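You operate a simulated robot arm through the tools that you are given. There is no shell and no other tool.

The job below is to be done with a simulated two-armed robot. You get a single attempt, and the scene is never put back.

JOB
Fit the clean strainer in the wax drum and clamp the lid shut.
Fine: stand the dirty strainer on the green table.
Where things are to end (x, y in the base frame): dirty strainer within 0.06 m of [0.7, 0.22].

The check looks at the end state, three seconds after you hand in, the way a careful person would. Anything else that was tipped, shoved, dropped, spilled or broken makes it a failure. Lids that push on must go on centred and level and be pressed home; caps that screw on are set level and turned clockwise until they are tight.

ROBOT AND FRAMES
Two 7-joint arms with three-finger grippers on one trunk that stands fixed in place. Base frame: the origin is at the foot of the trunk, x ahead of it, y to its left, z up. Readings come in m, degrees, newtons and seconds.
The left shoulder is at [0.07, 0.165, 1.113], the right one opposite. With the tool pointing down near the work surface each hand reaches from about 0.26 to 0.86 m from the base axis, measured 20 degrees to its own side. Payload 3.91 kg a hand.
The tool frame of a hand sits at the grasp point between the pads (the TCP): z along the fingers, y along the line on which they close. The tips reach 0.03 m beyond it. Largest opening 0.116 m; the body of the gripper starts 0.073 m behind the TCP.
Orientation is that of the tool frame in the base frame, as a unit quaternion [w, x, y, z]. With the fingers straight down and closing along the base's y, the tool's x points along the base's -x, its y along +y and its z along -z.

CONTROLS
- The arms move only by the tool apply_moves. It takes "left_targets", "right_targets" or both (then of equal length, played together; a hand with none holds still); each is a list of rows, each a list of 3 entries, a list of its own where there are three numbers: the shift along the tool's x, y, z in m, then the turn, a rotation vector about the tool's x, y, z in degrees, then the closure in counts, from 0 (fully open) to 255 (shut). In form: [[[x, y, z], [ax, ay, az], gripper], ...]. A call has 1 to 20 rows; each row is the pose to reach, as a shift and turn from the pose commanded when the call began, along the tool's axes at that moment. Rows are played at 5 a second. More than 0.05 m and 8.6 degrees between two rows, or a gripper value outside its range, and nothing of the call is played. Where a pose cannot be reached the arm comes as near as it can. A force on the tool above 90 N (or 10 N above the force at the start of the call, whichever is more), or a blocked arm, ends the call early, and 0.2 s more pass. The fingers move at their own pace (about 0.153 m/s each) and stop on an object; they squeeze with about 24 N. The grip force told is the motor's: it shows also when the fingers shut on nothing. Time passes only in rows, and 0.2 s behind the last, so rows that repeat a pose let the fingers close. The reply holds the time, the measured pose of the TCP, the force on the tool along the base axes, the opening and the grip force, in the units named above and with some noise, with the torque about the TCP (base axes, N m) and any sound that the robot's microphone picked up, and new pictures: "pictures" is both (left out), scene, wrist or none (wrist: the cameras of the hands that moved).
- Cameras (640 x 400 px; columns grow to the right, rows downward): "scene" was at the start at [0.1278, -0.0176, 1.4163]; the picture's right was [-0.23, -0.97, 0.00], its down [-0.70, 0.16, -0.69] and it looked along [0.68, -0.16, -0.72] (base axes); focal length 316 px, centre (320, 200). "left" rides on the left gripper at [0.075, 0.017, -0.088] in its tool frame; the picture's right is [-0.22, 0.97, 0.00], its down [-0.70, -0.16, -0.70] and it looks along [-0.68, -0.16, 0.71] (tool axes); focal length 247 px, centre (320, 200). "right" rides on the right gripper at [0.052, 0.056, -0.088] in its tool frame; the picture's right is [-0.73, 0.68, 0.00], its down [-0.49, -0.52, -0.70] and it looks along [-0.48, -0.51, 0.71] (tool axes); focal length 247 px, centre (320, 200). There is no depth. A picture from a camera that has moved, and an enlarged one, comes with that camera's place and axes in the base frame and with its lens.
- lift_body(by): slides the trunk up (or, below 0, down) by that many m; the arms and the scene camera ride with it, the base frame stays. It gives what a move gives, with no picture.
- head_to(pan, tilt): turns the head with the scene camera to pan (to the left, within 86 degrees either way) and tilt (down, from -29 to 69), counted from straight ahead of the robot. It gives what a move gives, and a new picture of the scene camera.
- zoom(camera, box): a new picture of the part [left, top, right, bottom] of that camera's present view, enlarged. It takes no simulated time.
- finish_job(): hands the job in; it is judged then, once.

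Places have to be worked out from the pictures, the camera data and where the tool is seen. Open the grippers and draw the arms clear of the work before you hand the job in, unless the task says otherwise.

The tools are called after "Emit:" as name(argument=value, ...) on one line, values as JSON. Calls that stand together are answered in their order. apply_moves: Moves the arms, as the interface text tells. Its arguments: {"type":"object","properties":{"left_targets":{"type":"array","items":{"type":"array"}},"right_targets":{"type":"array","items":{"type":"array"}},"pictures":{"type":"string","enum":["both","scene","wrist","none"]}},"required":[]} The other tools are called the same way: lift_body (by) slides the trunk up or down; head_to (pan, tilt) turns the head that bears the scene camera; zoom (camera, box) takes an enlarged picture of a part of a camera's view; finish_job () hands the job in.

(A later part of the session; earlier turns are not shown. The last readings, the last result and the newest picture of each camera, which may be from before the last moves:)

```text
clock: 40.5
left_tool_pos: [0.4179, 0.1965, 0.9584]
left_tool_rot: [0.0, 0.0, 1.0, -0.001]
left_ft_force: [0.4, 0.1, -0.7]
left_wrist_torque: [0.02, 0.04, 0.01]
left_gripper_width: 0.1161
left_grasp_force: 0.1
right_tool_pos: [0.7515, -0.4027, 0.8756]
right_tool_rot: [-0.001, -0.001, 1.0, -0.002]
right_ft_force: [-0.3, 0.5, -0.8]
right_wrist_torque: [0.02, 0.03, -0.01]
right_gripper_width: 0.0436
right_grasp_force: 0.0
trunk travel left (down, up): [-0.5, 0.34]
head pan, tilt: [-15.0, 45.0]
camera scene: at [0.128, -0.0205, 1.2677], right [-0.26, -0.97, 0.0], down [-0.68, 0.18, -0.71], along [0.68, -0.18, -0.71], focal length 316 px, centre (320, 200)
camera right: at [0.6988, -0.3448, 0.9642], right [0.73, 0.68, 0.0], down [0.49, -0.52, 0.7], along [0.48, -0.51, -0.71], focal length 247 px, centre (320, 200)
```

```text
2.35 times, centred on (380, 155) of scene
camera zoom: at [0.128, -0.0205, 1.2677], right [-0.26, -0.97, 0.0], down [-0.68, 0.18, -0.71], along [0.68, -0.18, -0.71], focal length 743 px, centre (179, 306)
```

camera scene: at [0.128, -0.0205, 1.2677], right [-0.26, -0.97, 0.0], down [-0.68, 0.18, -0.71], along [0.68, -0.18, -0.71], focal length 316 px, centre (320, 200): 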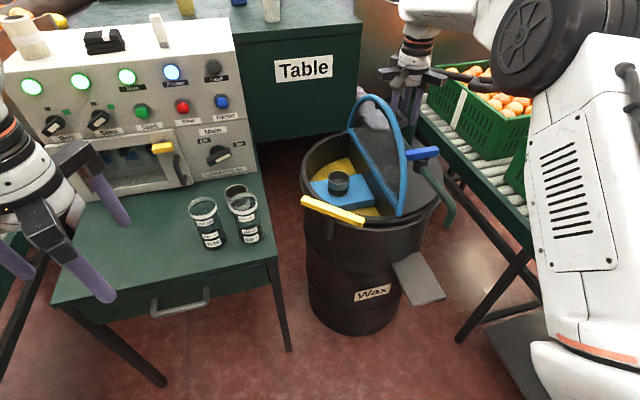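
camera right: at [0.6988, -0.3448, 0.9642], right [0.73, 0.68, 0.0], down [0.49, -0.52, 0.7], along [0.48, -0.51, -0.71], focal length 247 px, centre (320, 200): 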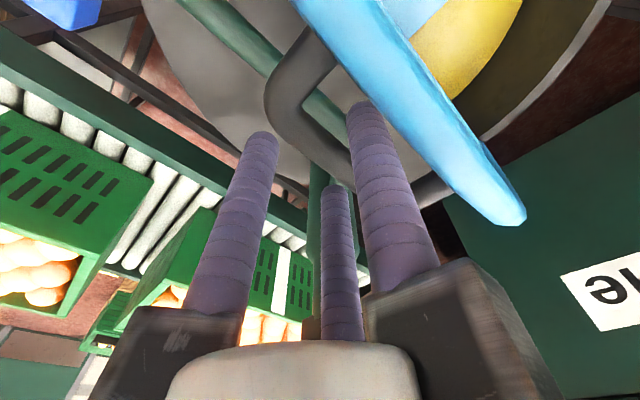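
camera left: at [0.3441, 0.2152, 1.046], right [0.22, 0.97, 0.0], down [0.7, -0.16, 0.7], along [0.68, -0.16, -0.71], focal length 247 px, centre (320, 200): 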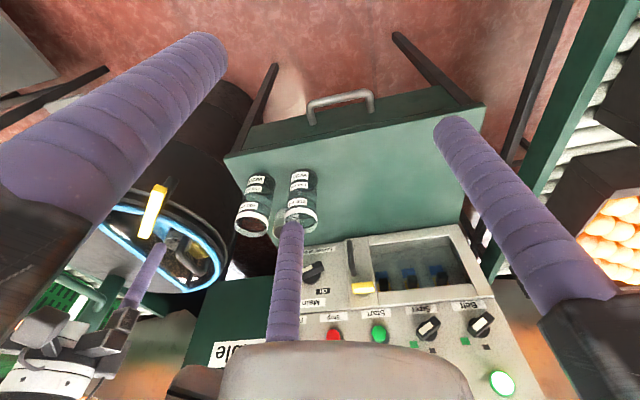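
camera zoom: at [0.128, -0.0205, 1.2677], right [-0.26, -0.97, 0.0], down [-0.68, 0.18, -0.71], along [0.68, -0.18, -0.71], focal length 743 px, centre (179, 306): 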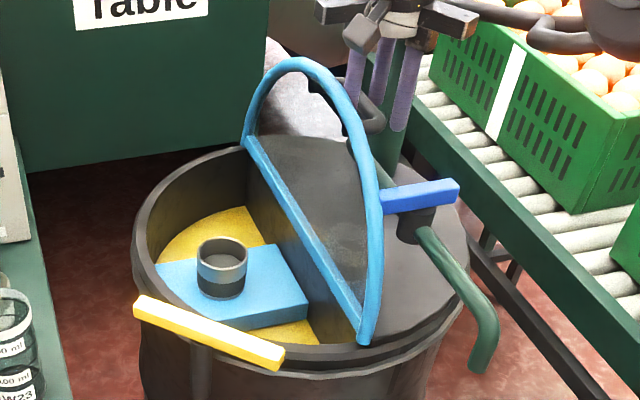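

The lid's rim leans against the blue T-handle's end, at a little over 90°. To test whether it stays by itself, I move the catching finger 10 mm back and see if the lid follows.

Emit:
apply_moves(right_targets=[[[0, 0.005, 0], [0, 0, 0], 160], [[0, 0.01, 0], [0, 0, 0], 160], [[0, 0.01, 0], [0, 0, 0], 160], [[0, 0.01, 0], [0, 0, 0], 160], [[0, 0.01, 0], [0, 0, 0], 160]], pictures="both")

Emit:
zoom(camera="scene", box=[290, 70, 470, 240])

Emit:
zoom(camera="right", box=[230, 20, 490, 230])

```text
clock: 41.7
left_tool_pos: [0.4193, 0.1965, 0.958]
left_tool_rot: [0.0, 0.0, 1.0, -0.001]
left_ft_force: [-0.1, 0.7, 0.1]
left_wrist_torque: [-0.01, 0.0, 0.03]
left_gripper_width: 0.1161
left_grasp_force: 0.2
right_tool_pos: [0.7516, -0.3919, 0.8768]
right_tool_rot: [-0.001, -0.001, 1.0, 0.0]
right_ft_force: [-1.2, -1.6, 0.3]
right_wrist_torque: [-0.03, 0.02, 0.09]
right_gripper_width: 0.0436
right_grasp_force: 0.9
trunk travel left (down, up): [-0.5, 0.34]
head pan, tilt: [-15.0, 45.0]
camera scene: at [0.1279, -0.0204, 1.2677], right [-0.26, -0.97, 0.0], down [-0.68, 0.18, -0.71], along [0.68, -0.18, -0.71], focal length 316 px, centre (320, 200)
camera right: at [0.6977, -0.3346, 0.9647], right [0.73, 0.68, 0.0], down [0.49, -0.52, 0.7], along [0.48, -0.51, -0.71], focal length 247 px, centre (320, 200)
```

scene: 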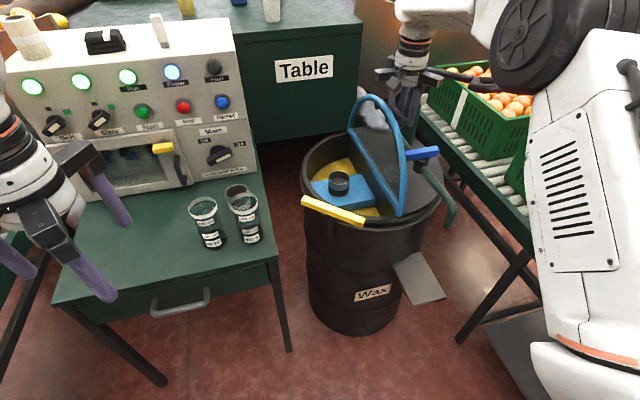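
right: 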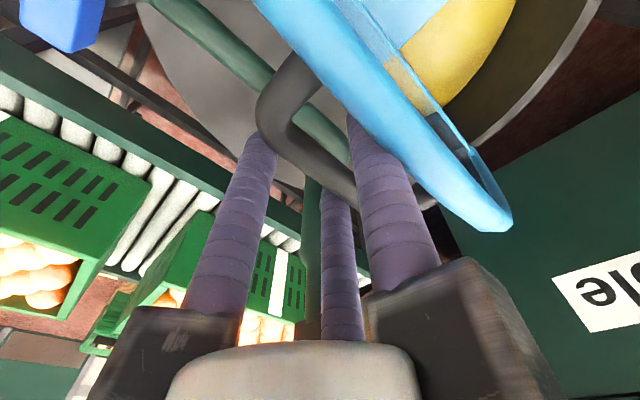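

```text
2.35 times, centred on (380, 155) of scene
camera zoom: at [0.1279, -0.0204, 1.2677], right [-0.26, -0.97, 0.0], down [-0.68, 0.18, -0.71], along [0.68, -0.18, -0.71], focal length 743 px, centre (179, 306)
```

zoom: 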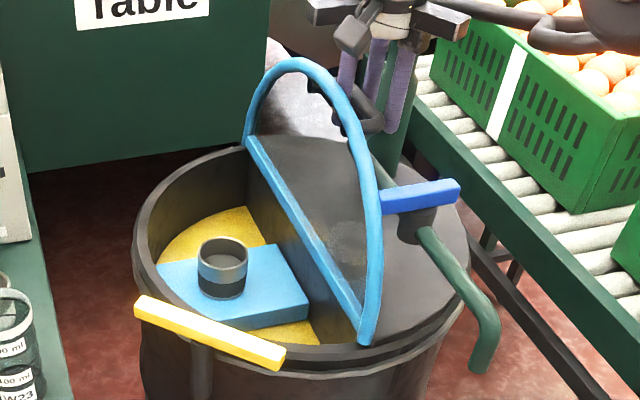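

```text
1.90 times, centred on (360, 125) of right
camera zoom: at [0.6977, -0.3346, 0.9647], right [0.73, 0.68, 0.0], down [0.49, -0.52, 0.7], along [0.48, -0.51, -0.71], focal length 470 px, centre (244, 343)
```

zoom: 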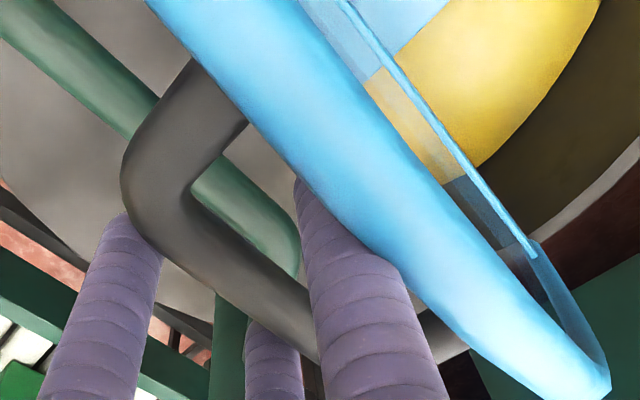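

The lid stayed put while the finger moved back; the other two fingers now just touch the bar. I nudge the lid back against the T-handle, centre the hand round the bar, and then withdraw straight up by raising the trunk.

Emit:
apply_moves(right_targets=[[[0, -0.008, 0], [0, 0, 0], 160], [[0, -0.016, 0], [0, 0, 0], 160], [[0, -0.016, 0], [0, 0, 0], 160], [[0, -0.009, 0], [0, 0, 0], 160], [[0, -0.009, 0], [0, 0, 0], 160]], pictures="wrist")

```text
clock: 42.9
left_tool_pos: [0.4184, 0.1966, 0.9573]
left_tool_rot: [0.0, 0.0, 1.0, 0.0]
left_ft_force: [0.2, -0.2, -0.2]
left_wrist_torque: [0.0, -0.04, -0.04]
left_gripper_width: 0.116
left_grasp_force: 0.2
right_tool_pos: [0.7502, -0.4012, 0.8763]
right_tool_rot: [-0.001, -0.001, 1.0, -0.001]
right_ft_force: [-0.4, 0.5, 0.1]
right_wrist_torque: [0.0, -0.04, 0.02]
right_gripper_width: 0.0435
right_grasp_force: 0.1
trunk travel left (down, up): [-0.5, 0.34]
head pan, tilt: [-15.0, 45.0]
camera right: at [0.6972, -0.3439, 0.9648], right [0.73, 0.68, 0.0], down [0.49, -0.52, 0.7], along [0.48, -0.51, -0.71], focal length 247 px, centre (320, 200)
```

right: 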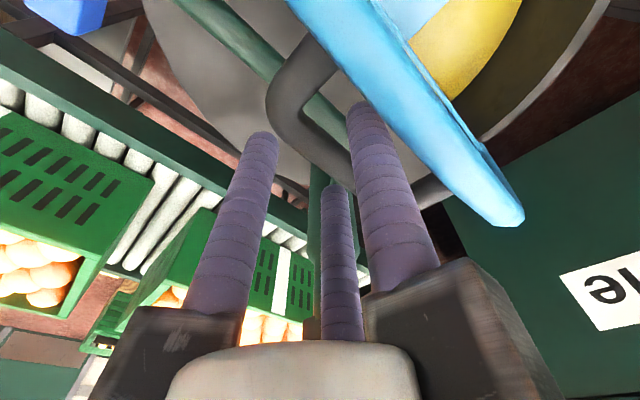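

The hand is centred around the bar with no force. I raise the trunk by 0.09 m to withdraw the fingers straight up.

Emit:
lift_body(by=0.09)

Emit:
head_to(pan=-15, tilt=48)

```text
clock: 44.1
left_tool_pos: [0.4192, 0.1962, 1.0489]
left_tool_rot: [0.0, 0.0, 1.0, 0.0]
left_ft_force: [0.1, 0.3, 0.4]
left_wrist_torque: [0.0, 0.0, 0.02]
left_gripper_width: 0.1161
left_grasp_force: 0.1
right_tool_pos: [0.7503, -0.4008, 0.9668]
right_tool_rot: [-0.001, -0.001, 1.0, -0.001]
right_ft_force: [0.3, 1.1, -0.9]
right_wrist_torque: [0.02, 0.03, -0.01]
right_gripper_width: 0.0434
right_grasp_force: 0.1
trunk travel left (down, up): [-0.59, 0.25]
head pan, tilt: [-15.0, 45.0]
```

```text
clock: 44.8
left_tool_pos: [0.4186, 0.197, 1.048]
left_tool_rot: [0.0, 0.0, 1.0, -0.001]
left_ft_force: [-0.6, -0.1, 0.9]
left_wrist_torque: [-0.03, -0.01, 0.0]
left_gripper_width: 0.1159
left_grasp_force: 0.1
right_tool_pos: [0.7503, -0.4021, 0.9651]
right_tool_rot: [-0.001, -0.001, 1.0, 0.0]
right_ft_force: [0.2, 0.2, 0.2]
right_wrist_torque: [0.02, 0.01, -0.03]
right_gripper_width: 0.0434
right_grasp_force: 0.0
trunk travel left (down, up): [-0.59, 0.25]
head pan, tilt: [-15.0, 48.0]
camera scene: at [0.1256, -0.0195, 1.3535], right [-0.26, -0.97, 0.0], down [-0.72, 0.19, -0.67], along [0.65, -0.17, -0.74], focal length 316 px, centre (320, 200)
```

scene: 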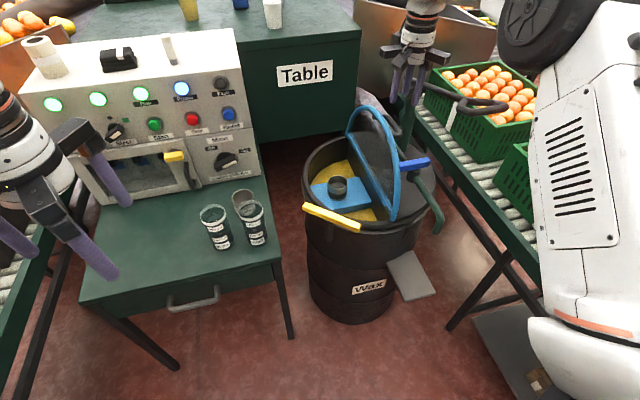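

The lid stays open. Now I measure the strainer in the drum in the enlarged scene view.

Emit:
zoom(camera="scene", box=[295, 120, 415, 240])

Emit:
zoom(camera="right", box=[280, 0, 640, 240])

Emit:
zoom(camera="scene", box=[180, 170, 290, 270])

```text
3.33 times, centred on (355, 180) of scene
camera zoom: at [0.1256, -0.0195, 1.3535], right [-0.26, -0.97, 0.0], down [-0.72, 0.19, -0.67], along [0.65, -0.17, -0.74], focal length 1053 px, centre (203, 267)
```

zoom: 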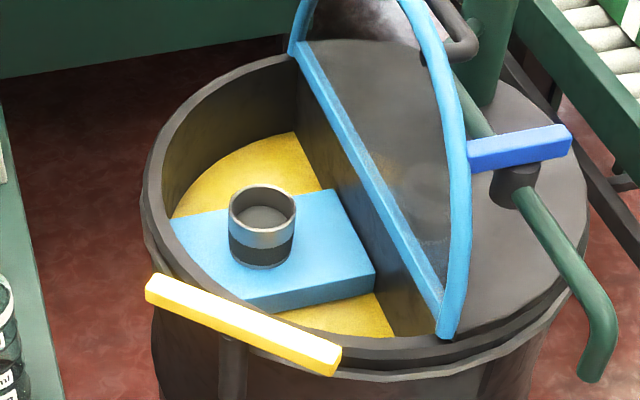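

```text
1.67 times, centred on (460, 120) of right
camera zoom: at [0.6973, -0.3437, 1.0549], right [0.73, 0.68, 0.0], down [0.49, -0.52, 0.7], along [0.48, -0.51, -0.71], focal length 412 px, centre (87, 333)
```

zoom: 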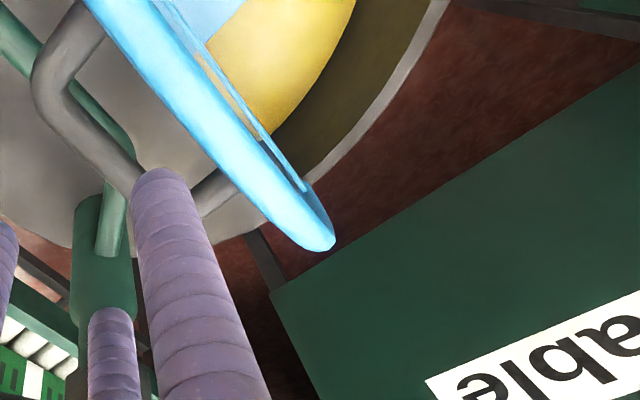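

```text
4.00 times, centred on (235, 220) of scene
camera zoom: at [0.1256, -0.0195, 1.3535], right [-0.26, -0.97, 0.0], down [-0.72, 0.19, -0.67], along [0.65, -0.17, -0.74], focal length 1263 px, centre (660, 120)
```

zoom: 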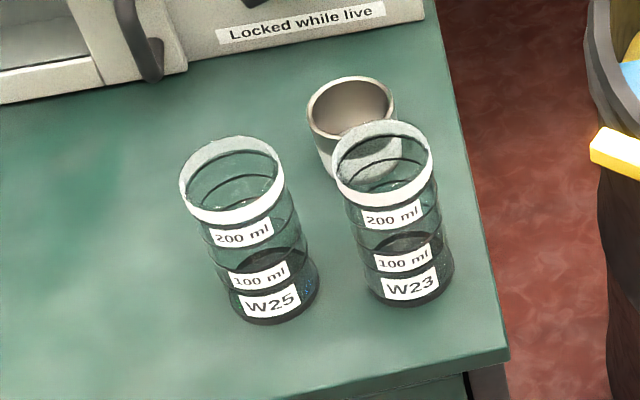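

The strainer's rim is about [0.758, -0.24, 0.685], standing on a blue block. I bring the right hand across above the lid's top edge to over the strainer, open the fingers, and look down at it.

Emit:
apply_moves(right_targets=[[[0, 0.04, -0.005], [0, 0, 0], 160], [[0, 0.08, -0.005], [0, 0, 0], 160], [[-0.004, 0.12, -0.005], [0, 0, 0], 100], [[-0.008, 0.16, -0.005], [0, 0, 0], 40], [[-0.008, 0.162, 0.03], [0, 0, 0], 0], [[-0.008, 0.162, 0.07], [0, 0, 0], 0], [[-0.008, 0.162, 0.11], [0, 0, 0], 0], [[-0.008, 0.162, 0.13], [0, 0, 0], 0], [[-0.008, 0.162, 0.13], [0, 0, 0], 0]], pictures="both")

```text
clock: 46.8
left_tool_pos: [0.4185, 0.1974, 1.0485]
left_tool_rot: [0.0, 0.001, 1.0, 0.0]
left_ft_force: [0.0, -0.9, -0.4]
left_wrist_torque: [-0.01, 0.0, -0.01]
left_gripper_width: 0.1159
left_grasp_force: 0.1
right_tool_pos: [0.7535, -0.2379, 0.8348]
right_tool_rot: [0.0, -0.001, 1.0, 0.0]
right_ft_force: [-1.1, -0.2, 0.6]
right_wrist_torque: [0.02, 0.02, -0.01]
right_gripper_width: 0.1162
right_grasp_force: 0.0
trunk travel left (down, up): [-0.59, 0.25]
head pan, tilt: [-15.0, 48.0]
camera scene: at [0.1253, -0.0193, 1.3535], right [-0.26, -0.97, 0.0], down [-0.72, 0.19, -0.67], along [0.65, -0.17, -0.74], focal length 316 px, centre (320, 200)
camera right: at [0.7014, -0.1803, 0.924], right [0.73, 0.68, 0.0], down [0.49, -0.52, 0.7], along [0.48, -0.51, -0.71], focal length 247 px, centre (320, 200)
```

scene: 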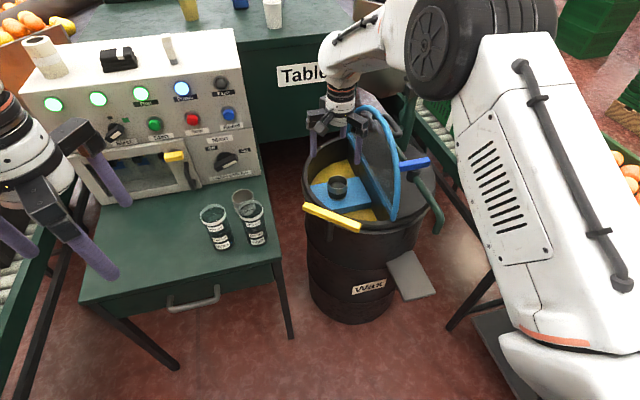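
right: 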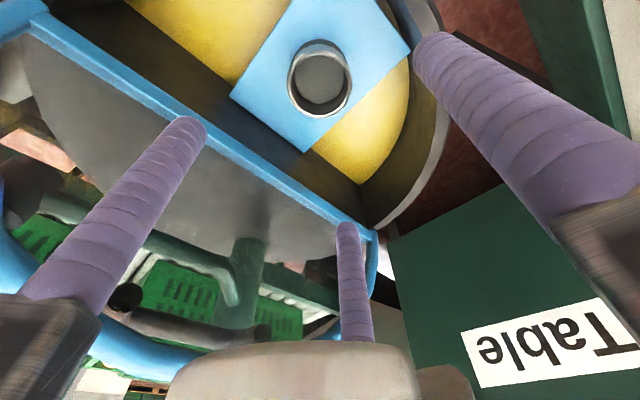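

The strainer lies almost on my tool axis. I enlarge it to centre more exactly.

Emit:
zoom(camera="right", box=[220, 0, 420, 160])

Emit:
zoom(camera="scene", box=[295, 140, 395, 230])

```text
2.50 times, centred on (320, 80) of right
camera zoom: at [0.7014, -0.1803, 0.924], right [0.73, 0.68, 0.0], down [0.49, -0.52, 0.7], along [0.48, -0.51, -0.71], focal length 617 px, centre (320, 500)
```

zoom: 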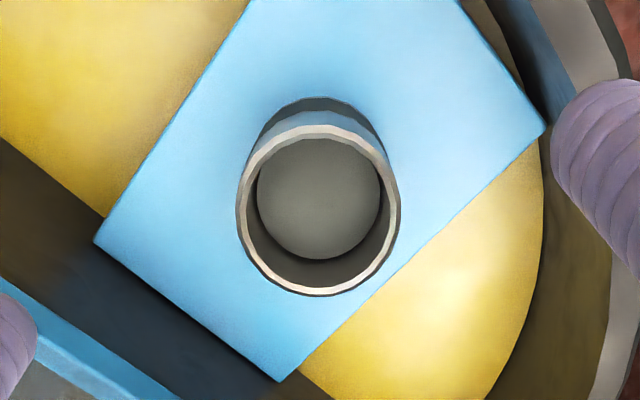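

```text
4.44 times, centred on (345, 185) of scene
camera zoom: at [0.1253, -0.0193, 1.3535], right [-0.26, -0.97, 0.0], down [-0.72, 0.19, -0.67], along [0.65, -0.17, -0.74], focal length 1404 px, centre (209, 267)
```

zoom: 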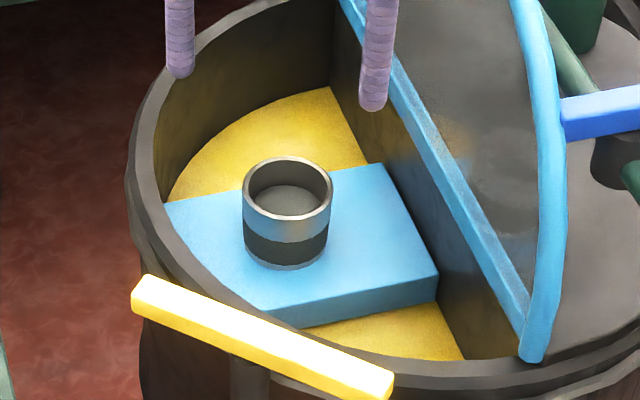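

The strainer's rim centre triangulates to [0.755, -0.238, 0.699], with a diameter of about 0.058 and its base near z 0.649. I lower the hand over it with the fingers partly closed, so they clear the drum wall, and grip it.

Emit:
apply_moves(right_targets=[[[-0.0015, 0, 0.02], [0, 0, 0], 57], [[-0.0015, 0, 0.05], [0, 0, 0], 57], [[-0.0015, 0, 0.08], [0, 0, 0], 57], [[-0.0015, 0, 0.11], [0, 0, 0], 57], [[-0.0015, 0, 0.13], [0, 0, 0], 57], [[-0.0015, 0, 0.146], [0, 0, 0], 57], [[-0.0015, 0, 0.146], [0, 0, 0], 57]], pictures="both")

```text
clock: 48.4
left_tool_pos: [0.418, 0.1969, 1.0478]
left_tool_rot: [-0.001, 0.0, 1.0, 0.001]
left_ft_force: [-0.3, -0.3, 0.5]
left_wrist_torque: [-0.02, -0.02, 0.0]
left_gripper_width: 0.1159
left_grasp_force: 0.1
right_tool_pos: [0.7571, -0.2388, 0.6916]
right_tool_rot: [0.0, 0.0, 1.0, 0.0]
right_ft_force: [-0.8, 0.4, 0.3]
right_wrist_torque: [-0.01, -0.02, -0.02]
right_gripper_width: 0.0901
right_grasp_force: 0.0
trunk travel left (down, up): [-0.59, 0.25]
head pan, tilt: [-15.0, 48.0]
camera scene: at [0.1252, -0.0193, 1.3535], right [-0.26, -0.97, 0.0], down [-0.72, 0.19, -0.67], along [0.65, -0.17, -0.74], focal length 316 px, centre (320, 200)
camera right: at [0.7041, -0.1812, 0.7803], right [0.73, 0.68, 0.0], down [0.49, -0.52, 0.7], along [0.48, -0.51, -0.71], focal length 247 px, centre (320, 200)
```

scene: 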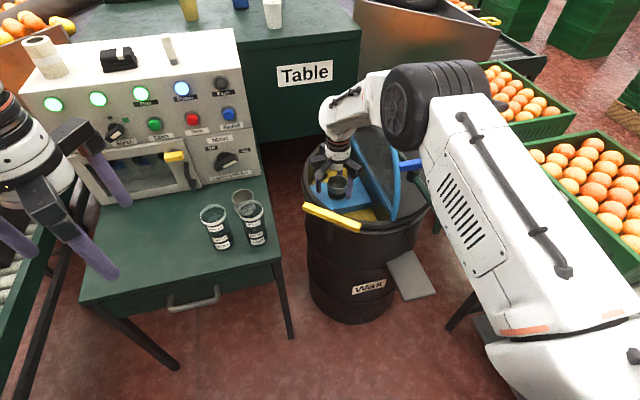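
right: 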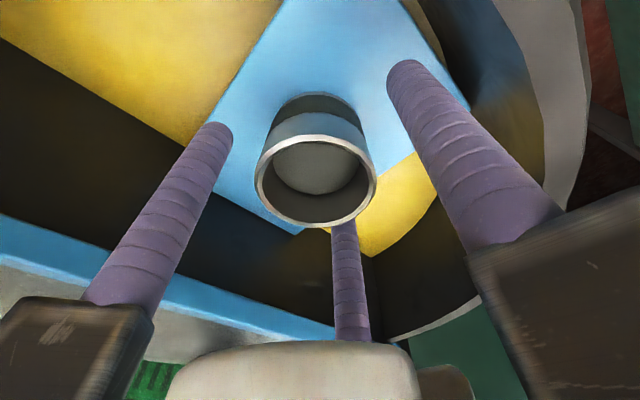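

The strainer is between the three fingers. I close to just short of contact and check that it's centred.

Emit:
apply_moves(right_targets=[[[0, 0, 0], [0, 0, 0], 90], [[0, 0, 0], [0, 0, 0], 108], [[0, 0, 0], [0, 0, 0], 108]], pictures="wrist")

Emit:
zoom(camera="right", box=[200, 60, 440, 260])

```text
clock: 49.2
left_tool_pos: [0.4191, 0.1978, 1.0475]
left_tool_rot: [-0.001, 0.0, 1.0, 0.0]
left_ft_force: [0.2, 0.1, 0.9]
left_wrist_torque: [0.0, -0.02, 0.0]
left_gripper_width: 0.116
left_grasp_force: 0.1
right_tool_pos: [0.7574, -0.2395, 0.6908]
right_tool_rot: [0.0, -0.001, 1.0, 0.0]
right_ft_force: [0.8, -0.2, -0.8]
right_wrist_torque: [-0.02, -0.01, -0.02]
right_gripper_width: 0.0666
right_grasp_force: 0.0
trunk travel left (down, up): [-0.59, 0.25]
head pan, tilt: [-15.0, 48.0]
camera right: at [0.7042, -0.1813, 0.7801], right [0.73, 0.68, 0.0], down [0.49, -0.52, 0.7], along [0.48, -0.51, -0.71], focal length 247 px, centre (320, 200)
```

right: 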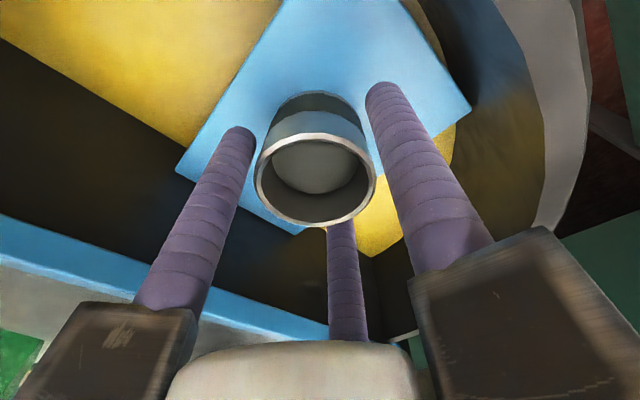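

```text
2.00 times, centred on (320, 160) of right
camera zoom: at [0.7042, -0.1813, 0.7801], right [0.73, 0.68, 0.0], down [0.49, -0.52, 0.7], along [0.48, -0.51, -0.71], focal length 494 px, centre (320, 280)
```

zoom: 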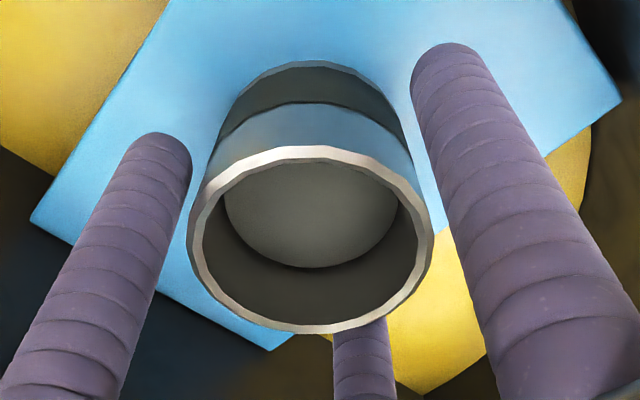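

By the tool-frame reckoning the rim is centred within 2 mm, at z ≈ 0.689. I go 8 mm lower for a better hold and close on it.

Emit:
apply_moves(right_targets=[[[0.001, 0, 0.004], [0, 0, 0], 108], [[0.001, 0, 0.008], [0, 0, 0], 108], [[0.001, 0, 0.008], [0, 0, 0], 140], [[0.001, 0, 0.008], [0, 0, 0], 200], [[0.001, 0, 0.008], [0, 0, 0], 255], [[0.001, 0, 0.008], [0, 0, 0], 255]], pictures="wrist")

```text
clock: 50.6
left_tool_pos: [0.4178, 0.1965, 1.0473]
left_tool_rot: [0.001, 0.0, 1.0, 0.0]
left_ft_force: [-0.5, -0.1, 0.1]
left_wrist_torque: [0.03, -0.02, -0.01]
left_gripper_width: 0.1157
left_grasp_force: 0.0
right_tool_pos: [0.7578, -0.2381, 0.6844]
right_tool_rot: [-0.001, -0.001, 1.0, 0.0]
right_ft_force: [0.9, 0.5, 1.0]
right_wrist_torque: [0.0, 0.01, 0.0]
right_gripper_width: 0.0582
right_grasp_force: 24.0
trunk travel left (down, up): [-0.59, 0.25]
head pan, tilt: [-15.0, 48.0]
camera right: at [0.7043, -0.1816, 0.7727], right [0.73, 0.68, 0.0], down [0.49, -0.52, 0.7], along [0.48, -0.51, -0.71], focal length 247 px, centre (320, 200)
```

right: 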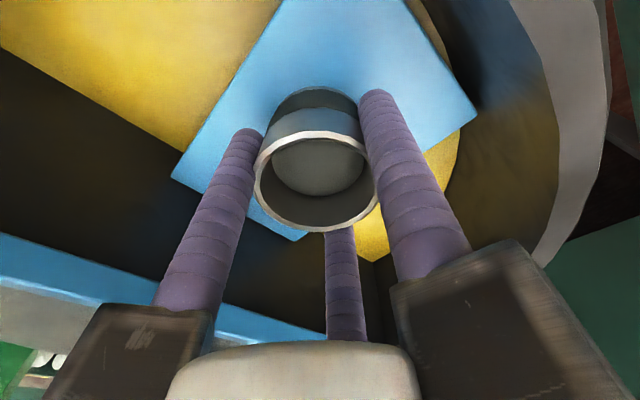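

It's gripped at an opening of 0.0582 with no side force, so the seat is at about [0.7575, -0.238]. I lift slowly and watch the load.

Emit:
apply_moves(right_targets=[[[0, 0, -0.008], [0, 0, 0], 255], [[0, 0, -0.016], [0, 0, 0], 255], [[0, 0, -0.03], [0, 0, 0], 255], [[0, 0, -0.05], [0, 0, 0], 255], [[0, 0, -0.08], [0, 0, 0], 255], [[0, 0, -0.11], [0, 0, 0], 255], [[0, 0, -0.14], [0, 0, 0], 255], [[0, 0, -0.14], [0, 0, 0], 255]], pictures="both")

```text
clock: 52.4
left_tool_pos: [0.4186, 0.1958, 1.0488]
left_tool_rot: [0.0, 0.0, 1.0, 0.0]
left_ft_force: [0.0, -0.6, 0.2]
left_wrist_torque: [0.0, 0.01, 0.0]
left_gripper_width: 0.1162
left_grasp_force: 0.0
right_tool_pos: [0.7581, -0.2374, 0.8212]
right_tool_rot: [-0.001, -0.001, 1.0, 0.0]
right_ft_force: [-0.5, 0.5, -1.5]
right_wrist_torque: [0.04, -0.03, 0.01]
right_gripper_width: 0.0582
right_grasp_force: 24.2
trunk travel left (down, up): [-0.59, 0.25]
head pan, tilt: [-15.0, 48.0]
camera scene: at [0.1262, -0.0197, 1.3534], right [-0.26, -0.97, 0.0], down [-0.72, 0.19, -0.67], along [0.65, -0.17, -0.74], focal length 316 px, centre (320, 200)
camera right: at [0.7059, -0.1808, 0.9095], right [0.73, 0.68, 0.0], down [0.49, -0.52, 0.7], along [0.48, -0.51, -0.72], focal length 247 px, centre (320, 200)
```

scene: 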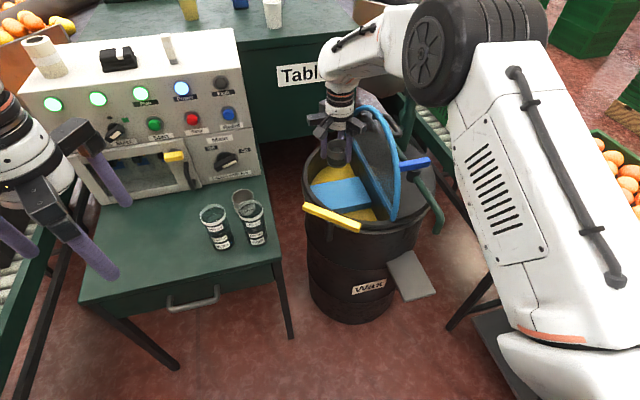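
right: 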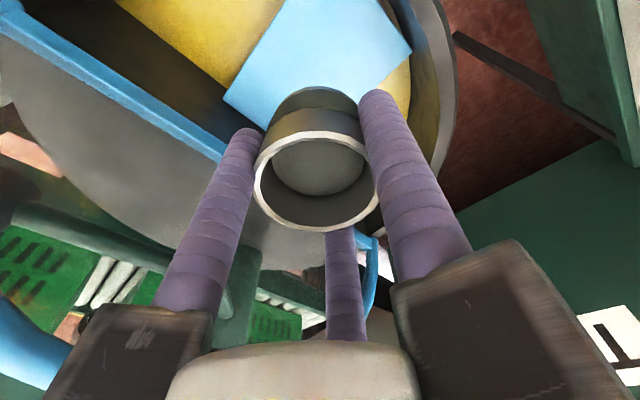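

The strainer is out of the drum. I look at the seat that it stood on.

Emit:
zoom(camera="scene", box=[295, 120, 415, 240])

Emit:
zoom(camera="right", box=[200, 0, 440, 240])

```text
3.33 times, centred on (355, 180) of scene
camera zoom: at [0.1262, -0.0197, 1.3534], right [-0.26, -0.97, 0.0], down [-0.72, 0.19, -0.67], along [0.65, -0.17, -0.74], focal length 1053 px, centre (203, 267)
```

zoom: 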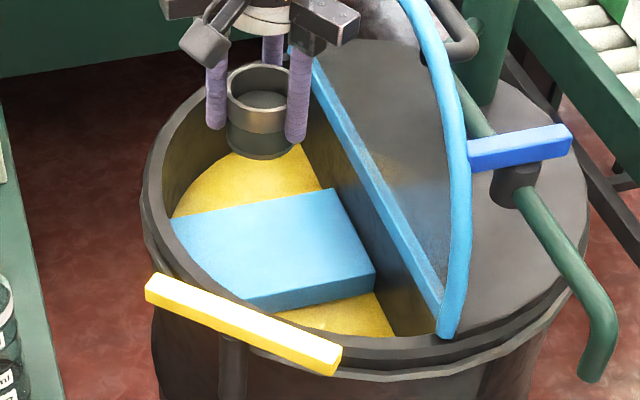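

```text
1.67 times, centred on (320, 120) of right
camera zoom: at [0.7059, -0.1808, 0.9095], right [0.73, 0.68, 0.0], down [0.49, -0.52, 0.7], along [0.48, -0.51, -0.72], focal length 412 px, centre (320, 333)
```

zoom: 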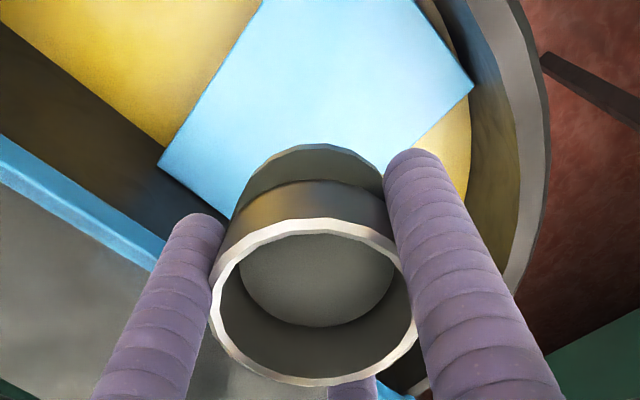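

The block's top is flat, so the strainer simply stands on it at that spot. I carry the dirty strainer high over the beakers towards the table target, moving the left arm out to the side at the same time.

Emit:
apply_moves(left_targets=[[[0.01, 0.04, 0], [0, 0, 0], 0], [[0.02, 0.08, 0], [0, 0, 0], 0], [[0.03, 0.12, 0], [0, 0, 0], 0], [[0.04, 0.16, 0], [0, 0, 0], 0], [[0.04, 0.2, 0], [0, 0, 0], 0], [[0.04, 0.22, 0], [0, 0, 0], 0], [[0.04, 0.22, 0], [0, 0, 0], 0], [[0.04, 0.22, 0], [0, 0, 0], 0], [[0.04, 0.22, 0], [0, 0, 0], 0]], right_targets=[[[0, 0, -0.02], [0, 0, 0], 255], [[0, 0, -0.04], [0, 0, 0], 255], [[0, 0, -0.06], [0, 0, 0], 255], [[0, 0.03, -0.06], [0, 0, 0], 255], [[0.005, 0.07, -0.06], [0, 0, 0], 255], [[0.01, 0.11, -0.06], [0, 0, 0], 255], [[0.015, 0.15, -0.06], [0, 0, 0], 255], [[0.02, 0.19, -0.06], [0, 0, 0], 255], [[0.025, 0.22, -0.06], [0, 0, 0], 255]], pictures="both")

```text
clock: 54.4
left_tool_pos: [0.379, 0.4184, 1.0501]
left_tool_rot: [0.0, 0.0, 1.0, -0.001]
left_ft_force: [0.0, 0.1, -0.8]
left_wrist_torque: [-0.01, -0.02, -0.01]
left_gripper_width: 0.1162
left_grasp_force: 0.1
right_tool_pos: [0.7311, -0.0177, 0.8783]
right_tool_rot: [-0.001, -0.001, 1.0, 0.0]
right_ft_force: [0.0, 0.1, -1.2]
right_wrist_torque: [-0.01, 0.01, -0.02]
right_gripper_width: 0.0582
right_grasp_force: 24.3
trunk travel left (down, up): [-0.59, 0.25]
head pan, tilt: [-15.0, 48.0]
camera scene: at [0.1258, -0.0185, 1.3535], right [-0.26, -0.97, 0.0], down [-0.72, 0.19, -0.67], along [0.65, -0.17, -0.74], focal length 316 px, centre (320, 200)
camera right: at [0.679, 0.0401, 0.9671], right [0.73, 0.68, 0.0], down [0.49, -0.52, 0.7], along [0.48, -0.51, -0.71], focal length 247 px, centre (320, 200)
camera left: at [0.3044, 0.4368, 1.1381], right [0.22, 0.97, 0.0], down [0.7, -0.16, 0.7], along [0.68, -0.16, -0.71], focal length 247 px, centre (320, 200)
```

scene: 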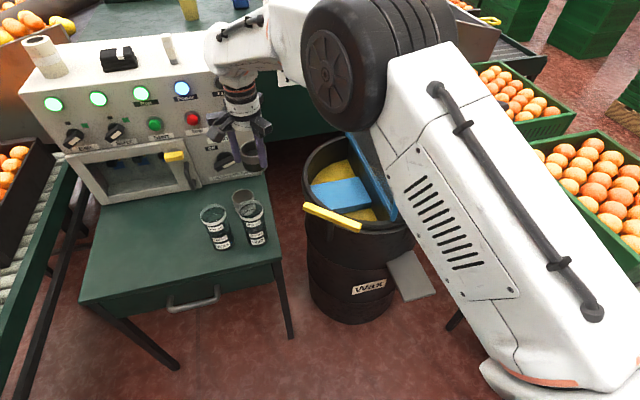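
right: 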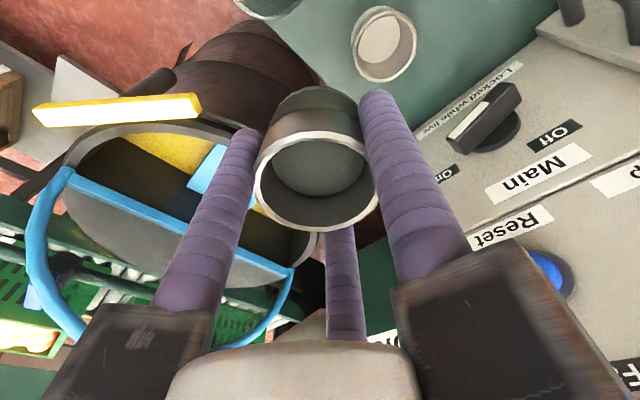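
left: 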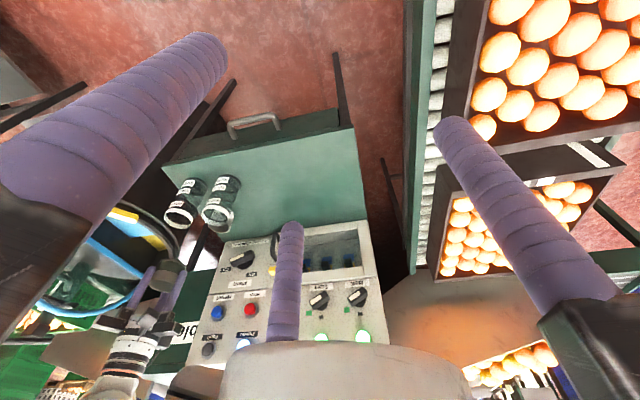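

The dirty strainer is above the beakers and the lid still stands open. I continue to above the target spot near [0.69, 0.208].

Emit:
apply_moves(right_targets=[[[0.007, 0.038, 0], [0, 0, 0], 255], [[0.014, 0.076, 0], [0, 0, 0], 255], [[0.021, 0.114, 0], [0, 0, 0], 255], [[0.028, 0.152, 0], [0, 0, 0], 255], [[0.035, 0.19, 0], [0, 0, 0], 255], [[0.041, 0.226, 0], [0, 0, 0], 255], [[0.041, 0.226, 0], [0, 0, 0], 255]], pictures="both")

```text
clock: 56.0
left_tool_pos: [0.379, 0.4187, 1.0501]
left_tool_rot: [0.0, 0.0, 1.0, 0.001]
left_ft_force: [0.2, 0.2, -0.1]
left_wrist_torque: [-0.01, 0.02, 0.02]
left_gripper_width: 0.1159
left_grasp_force: 0.1
right_tool_pos: [0.6873, 0.1935, 0.8806]
right_tool_rot: [0.004, -0.01, 1.0, -0.006]
right_ft_force: [-2.3, 4.2, 3.0]
right_wrist_torque: [-0.29, -0.14, 0.03]
right_gripper_width: 0.0581
right_grasp_force: 23.6
right hand out of reach, approached as far as the arm can: row 6, 7
trunk travel left (down, up): [-0.59, 0.25]
head pan, tilt: [-15.0, 48.0]
camera scene: at [0.1258, -0.0192, 1.3536], right [-0.26, -0.97, 0.0], down [-0.72, 0.19, -0.67], along [0.65, -0.17, -0.74], focal length 316 px, centre (320, 200)
camera right: at [0.6326, 0.2523, 0.9683], right [0.72, 0.7, 0.0], down [0.49, -0.5, 0.71], along [0.49, -0.51, -0.7], focal length 247 px, centre (320, 200)
```

scene: 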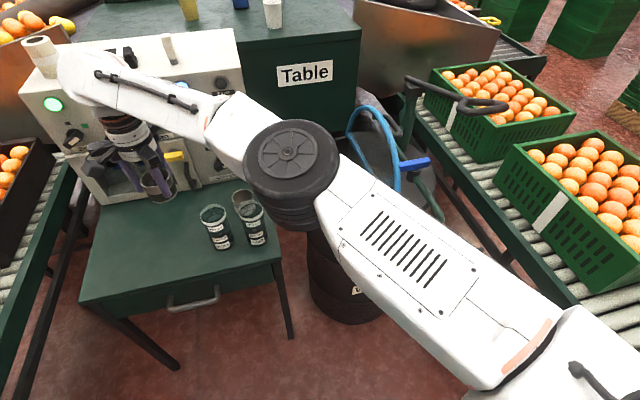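
right: 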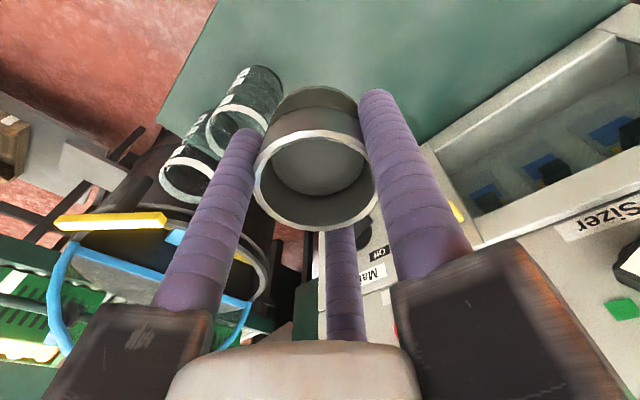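

The arm reaches its limit at this height at [0.687, 0.194]. Lowering the trunk brings the shoulder nearer the working height and keeps the strainer's bottom above the table, so I lower it by 0.14 m.

Emit:
lift_body(by=-0.14)

```text
clock: 57.6
left_tool_pos: [0.3788, 0.4182, 0.9118]
left_tool_rot: [0.0, 0.0, 1.0, 0.0]
left_ft_force: [0.1, -0.3, -0.1]
left_wrist_torque: [0.01, -0.02, 0.01]
left_gripper_width: 0.1163
left_grasp_force: 0.1
right_tool_pos: [0.6856, 0.198, 0.7431]
right_tool_rot: [0.0, -0.012, 1.0, 0.001]
right_ft_force: [0.4, -0.7, -1.0]
right_wrist_torque: [0.03, 0.02, -0.02]
right_gripper_width: 0.0584
right_grasp_force: 24.5
trunk travel left (down, up): [-0.45, 0.39]
head pan, tilt: [-15.0, 48.0]
```

The hand is at [0.686, 0.198, 0.743], so the strainer's bottom is near z 0.70. I lower it and check the gap to the table in the scene view.

Emit:
apply_moves(right_targets=[[[0, 0, 0.02], [0, 0, 0], 255], [[0, 0, 0.04], [0, 0, 0], 255], [[0, 0, 0.05], [0, 0, 0], 255], [[0, 0, 0.05], [0, 0, 0], 255]], pictures="both")

Emit:
zoom(camera="scene", box=[80, 80, 300, 270])

```text
clock: 58.6
left_tool_pos: [0.3785, 0.4188, 0.9112]
left_tool_rot: [0.0, 0.0, 1.0, 0.001]
left_ft_force: [-0.4, -0.6, -0.2]
left_wrist_torque: [0.0, 0.01, 0.0]
left_gripper_width: 0.1158
left_grasp_force: 0.1
right_tool_pos: [0.6864, 0.1982, 0.6915]
right_tool_rot: [0.001, -0.012, 1.0, 0.001]
right_ft_force: [0.1, -0.7, -2.1]
right_wrist_torque: [0.0, 0.0, 0.03]
right_gripper_width: 0.0583
right_grasp_force: 23.6
trunk travel left (down, up): [-0.45, 0.39]
head pan, tilt: [-15.0, 48.0]
camera scene: at [0.1256, -0.0193, 1.2135], right [-0.26, -0.97, 0.0], down [-0.72, 0.19, -0.67], along [0.65, -0.17, -0.74], focal length 316 px, centre (320, 200)
camera right: at [0.6311, 0.2546, 0.7807], right [0.71, 0.7, 0.0], down [0.5, -0.51, 0.7], along [0.49, -0.5, -0.71], focal length 247 px, centre (320, 200)
```

scene: 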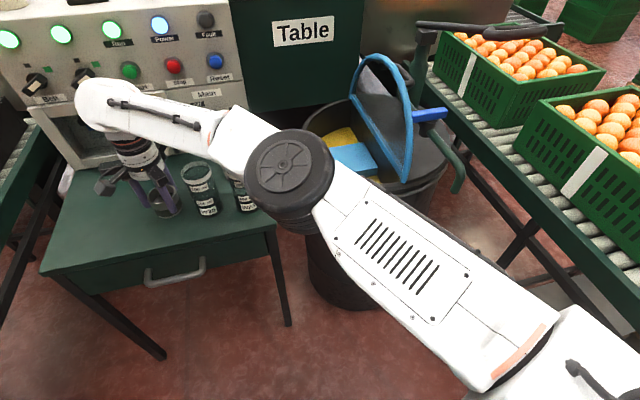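
right: 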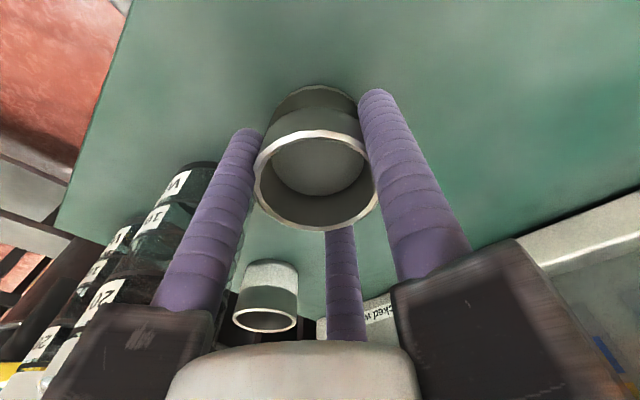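

```text
2.11 times, centred on (190, 175) of scene
camera zoom: at [0.1256, -0.0193, 1.2135], right [-0.26, -0.97, 0.0], down [-0.72, 0.19, -0.67], along [0.65, -0.17, -0.74], focal length 665 px, centre (594, 253)
```

zoom: 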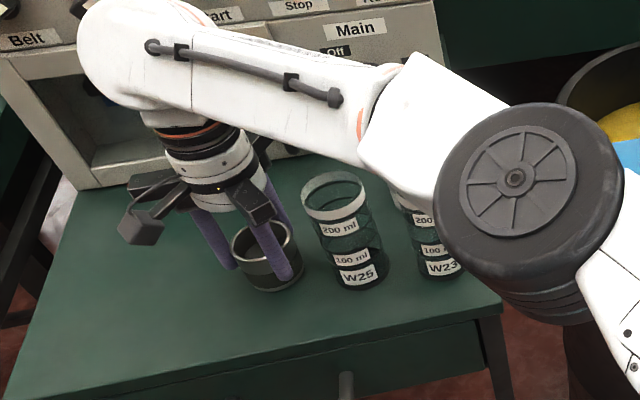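

The strainer is just above the table. I lower in 5 mm steps, watching for contact.

Emit:
apply_moves(right_targets=[[[0, 0, 0.005], [0, 0, 0], 255], [[0, 0, 0.01], [0, 0, 0], 255], [[0, 0, 0.014], [0, 0, 0], 255], [[0, 0, 0.014], [0, 0, 0], 255]], pictures="wrist")

```text
clock: 59.6
left_tool_pos: [0.3776, 0.4172, 0.9117]
left_tool_rot: [0.001, 0.0, 1.0, 0.0]
left_ft_force: [-0.5, -0.4, -1.0]
left_wrist_torque: [-0.01, 0.0, -0.02]
left_gripper_width: 0.116
left_grasp_force: 0.1
right_tool_pos: [0.6851, 0.1989, 0.681]
right_tool_rot: [0.001, -0.013, 1.0, 0.001]
right_ft_force: [2.9, 1.2, 18.4]
right_wrist_torque: [0.03, 0.09, -0.21]
right_gripper_width: 0.0582
right_grasp_force: 24.2
trunk travel left (down, up): [-0.45, 0.39]
head pan, tilt: [-15.0, 48.0]
camera right: at [0.6308, 0.2542, 0.7694], right [0.72, 0.7, 0.0], down [0.5, -0.51, 0.7], along [0.49, -0.5, -0.71], focal length 247 px, centre (320, 200)
```

right: 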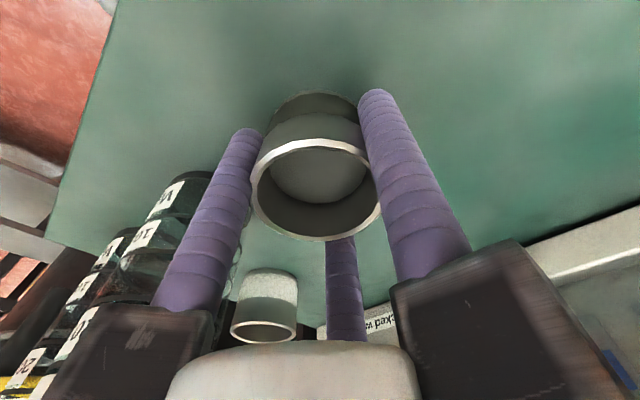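

Contact with the table shows 18 N at TCP z 0.681. I relieve the pressure, open the fingers a little, and raise the hand.

Emit:
apply_moves(right_targets=[[[0, 0, 0.01], [0, 0, 0], 255], [[0, 0, 0.01], [0, 0, 0], 115], [[0, 0, 0.01], [0, 0, 0], 90], [[0, 0, 0.01], [0, 0, 0], 75], [[0, 0, -0.005], [0, 0, 0], 75], [[0, 0, -0.025], [0, 0, 0], 75], [[0, 0, -0.05], [0, 0, 0], 75], [[0, 0, -0.09], [0, 0, 0], 75], [[0, 0, -0.13], [0, 0, 0], 75], [[0, 0, -0.17], [0, 0, 0], 75]], pictures="both")

```text
clock: 61.8
left_tool_pos: [0.3795, 0.4177, 0.9099]
left_tool_rot: [0.0, 0.0, 1.0, 0.0]
left_ft_force: [-0.3, -0.6, 0.0]
left_wrist_torque: [-0.05, 0.02, 0.01]
left_gripper_width: 0.1161
left_grasp_force: 0.1
right_tool_pos: [0.6806, 0.1926, 0.8178]
right_tool_rot: [0.001, -0.012, 1.0, 0.001]
right_ft_force: [-0.2, -0.6, -0.2]
right_wrist_torque: [0.0, 0.0, -0.01]
right_gripper_width: 0.0818
right_grasp_force: 0.0
right hand out of reach, approached as far as the arm can: row 9, 10
trunk travel left (down, up): [-0.45, 0.39]
head pan, tilt: [-15.0, 48.0]
camera scene: at [0.1261, -0.0193, 1.2134], right [-0.26, -0.97, 0.0], down [-0.72, 0.19, -0.67], along [0.65, -0.17, -0.74], focal length 316 px, centre (320, 200)
camera right: at [0.6259, 0.2483, 0.9066], right [0.72, 0.7, 0.0], down [0.5, -0.51, 0.7], along [0.49, -0.5, -0.71], focal length 247 px, centre (320, 200)
```

scene: 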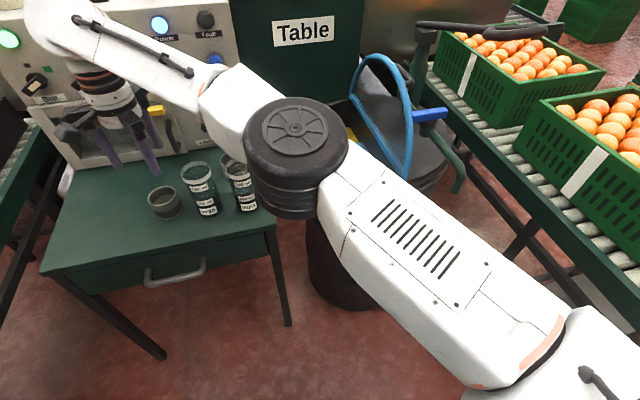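
right: 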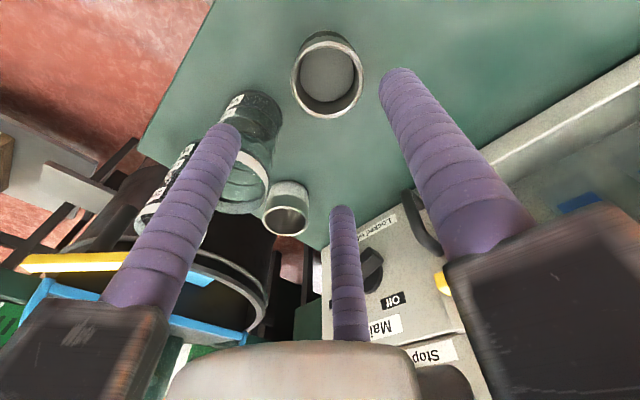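

The dirty strainer stands at about [0.684, 0.199], well within the target circle. Now I measure the clean strainer more exactly with enlarged views.

Emit:
zoom(camera="right", box=[220, 20, 400, 260])

Emit:
zoom(camera="scene", box=[130, 130, 290, 240])

Emit:
zoom(camera="left", box=[140, 60, 340, 260])

```text
1.67 times, centred on (310, 140) of right
camera zoom: at [0.6259, 0.2483, 0.9066], right [0.72, 0.7, 0.0], down [0.5, -0.51, 0.7], along [0.49, -0.5, -0.71], focal length 412 px, centre (337, 300)
```

zoom: 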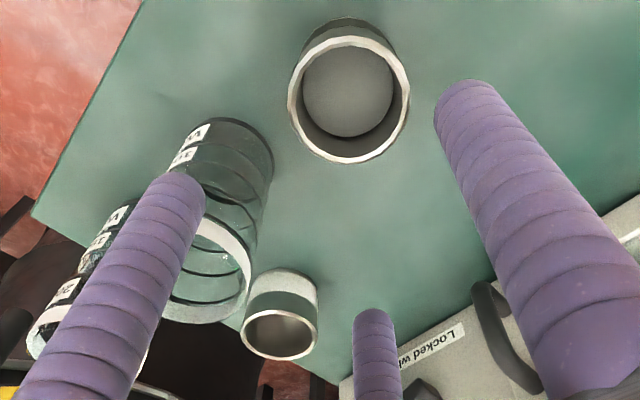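

```text
3.64 times, centred on (210, 185) of scene
camera zoom: at [0.1261, -0.0193, 1.2134], right [-0.26, -0.97, 0.0], down [-0.72, 0.19, -0.67], along [0.65, -0.17, -0.74], focal length 1148 px, centre (720, 254)
```

zoom: 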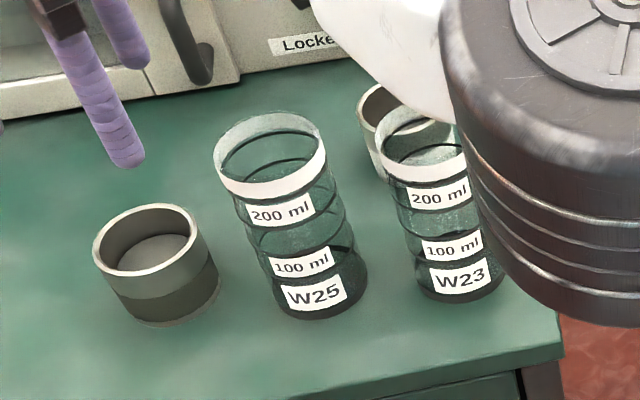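

```text
2.00 times, centred on (240, 160) of left
camera zoom: at [0.3047, 0.436, 0.9982], right [0.22, 0.97, 0.0], down [0.7, -0.16, 0.7], along [0.68, -0.16, -0.71], focal length 494 px, centre (480, 280)
```

zoom: 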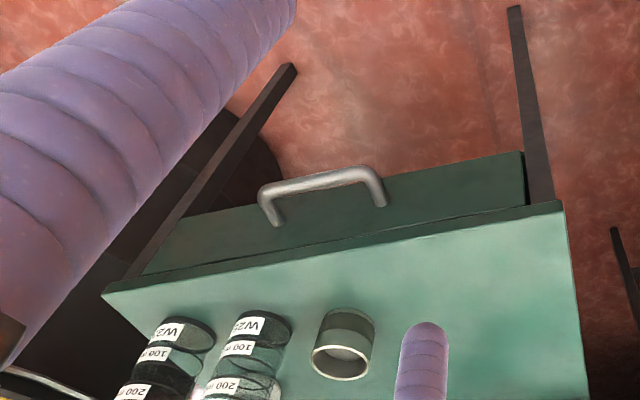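

The clean strainer (whitish mesh) measures at about [0.78, 0.035], close to the right arm's reach limit, so I'll need a slight forward tilt there. I hover near it with a small yaw that keeps the camera and fingers clear of the beakers, and look.

Emit:
apply_moves(right_targets=[[[-0.01, -0.03, 0], [0, 0, 4], 75], [[-0.025, -0.065, 0.005], [0, 0, 8], 75], [[-0.04, -0.1, 0.01], [0, 0, 12], 75], [[-0.058, -0.135, 0.015], [0, 0, 16], 75], [[-0.074, -0.162, 0.018], [0, 0, 20], 75], [[-0.074, -0.162, 0.018], [0, 0, 20], 75]], pictures="both")

```text
clock: 63.2
left_tool_pos: [0.3788, 0.4186, 0.9088]
left_tool_rot: [0.0, 0.0, 1.0, -0.001]
left_ft_force: [-0.4, 0.9, -0.5]
left_wrist_torque: [-0.01, -0.02, -0.02]
left_gripper_width: 0.116
left_grasp_force: 0.0
right_tool_pos: [0.7572, 0.0318, 0.8023]
right_tool_rot: [0.0, 0.162, 0.987, 0.002]
right_ft_force: [0.4, 0.8, 0.5]
right_wrist_torque: [0.01, -0.01, 0.01]
right_gripper_width: 0.082
right_grasp_force: 0.1
trunk travel left (down, up): [-0.45, 0.39]
head pan, tilt: [-15.0, 48.0]
camera scene: at [0.1254, -0.0191, 1.2135], right [-0.26, -0.97, 0.0], down [-0.72, 0.19, -0.67], along [0.65, -0.17, -0.74], focal length 316 px, centre (320, 200)
camera right: at [0.7249, 0.1029, 0.8911], right [0.91, 0.41, 0.0], down [0.29, -0.65, 0.7], along [0.29, -0.64, -0.71], focal length 247 px, centre (320, 200)
```

scene: 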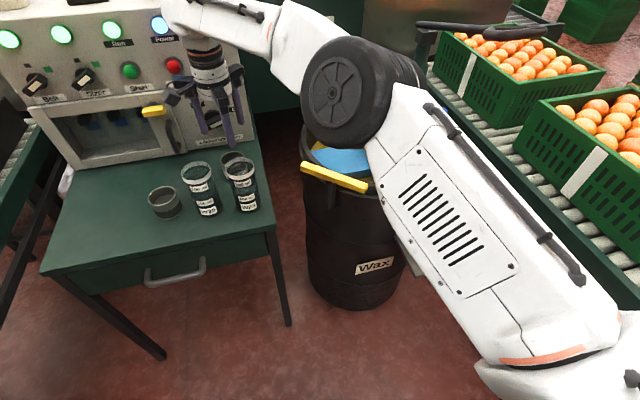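
right: 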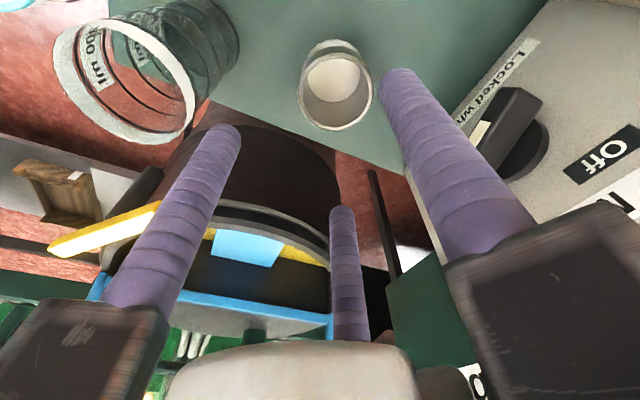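

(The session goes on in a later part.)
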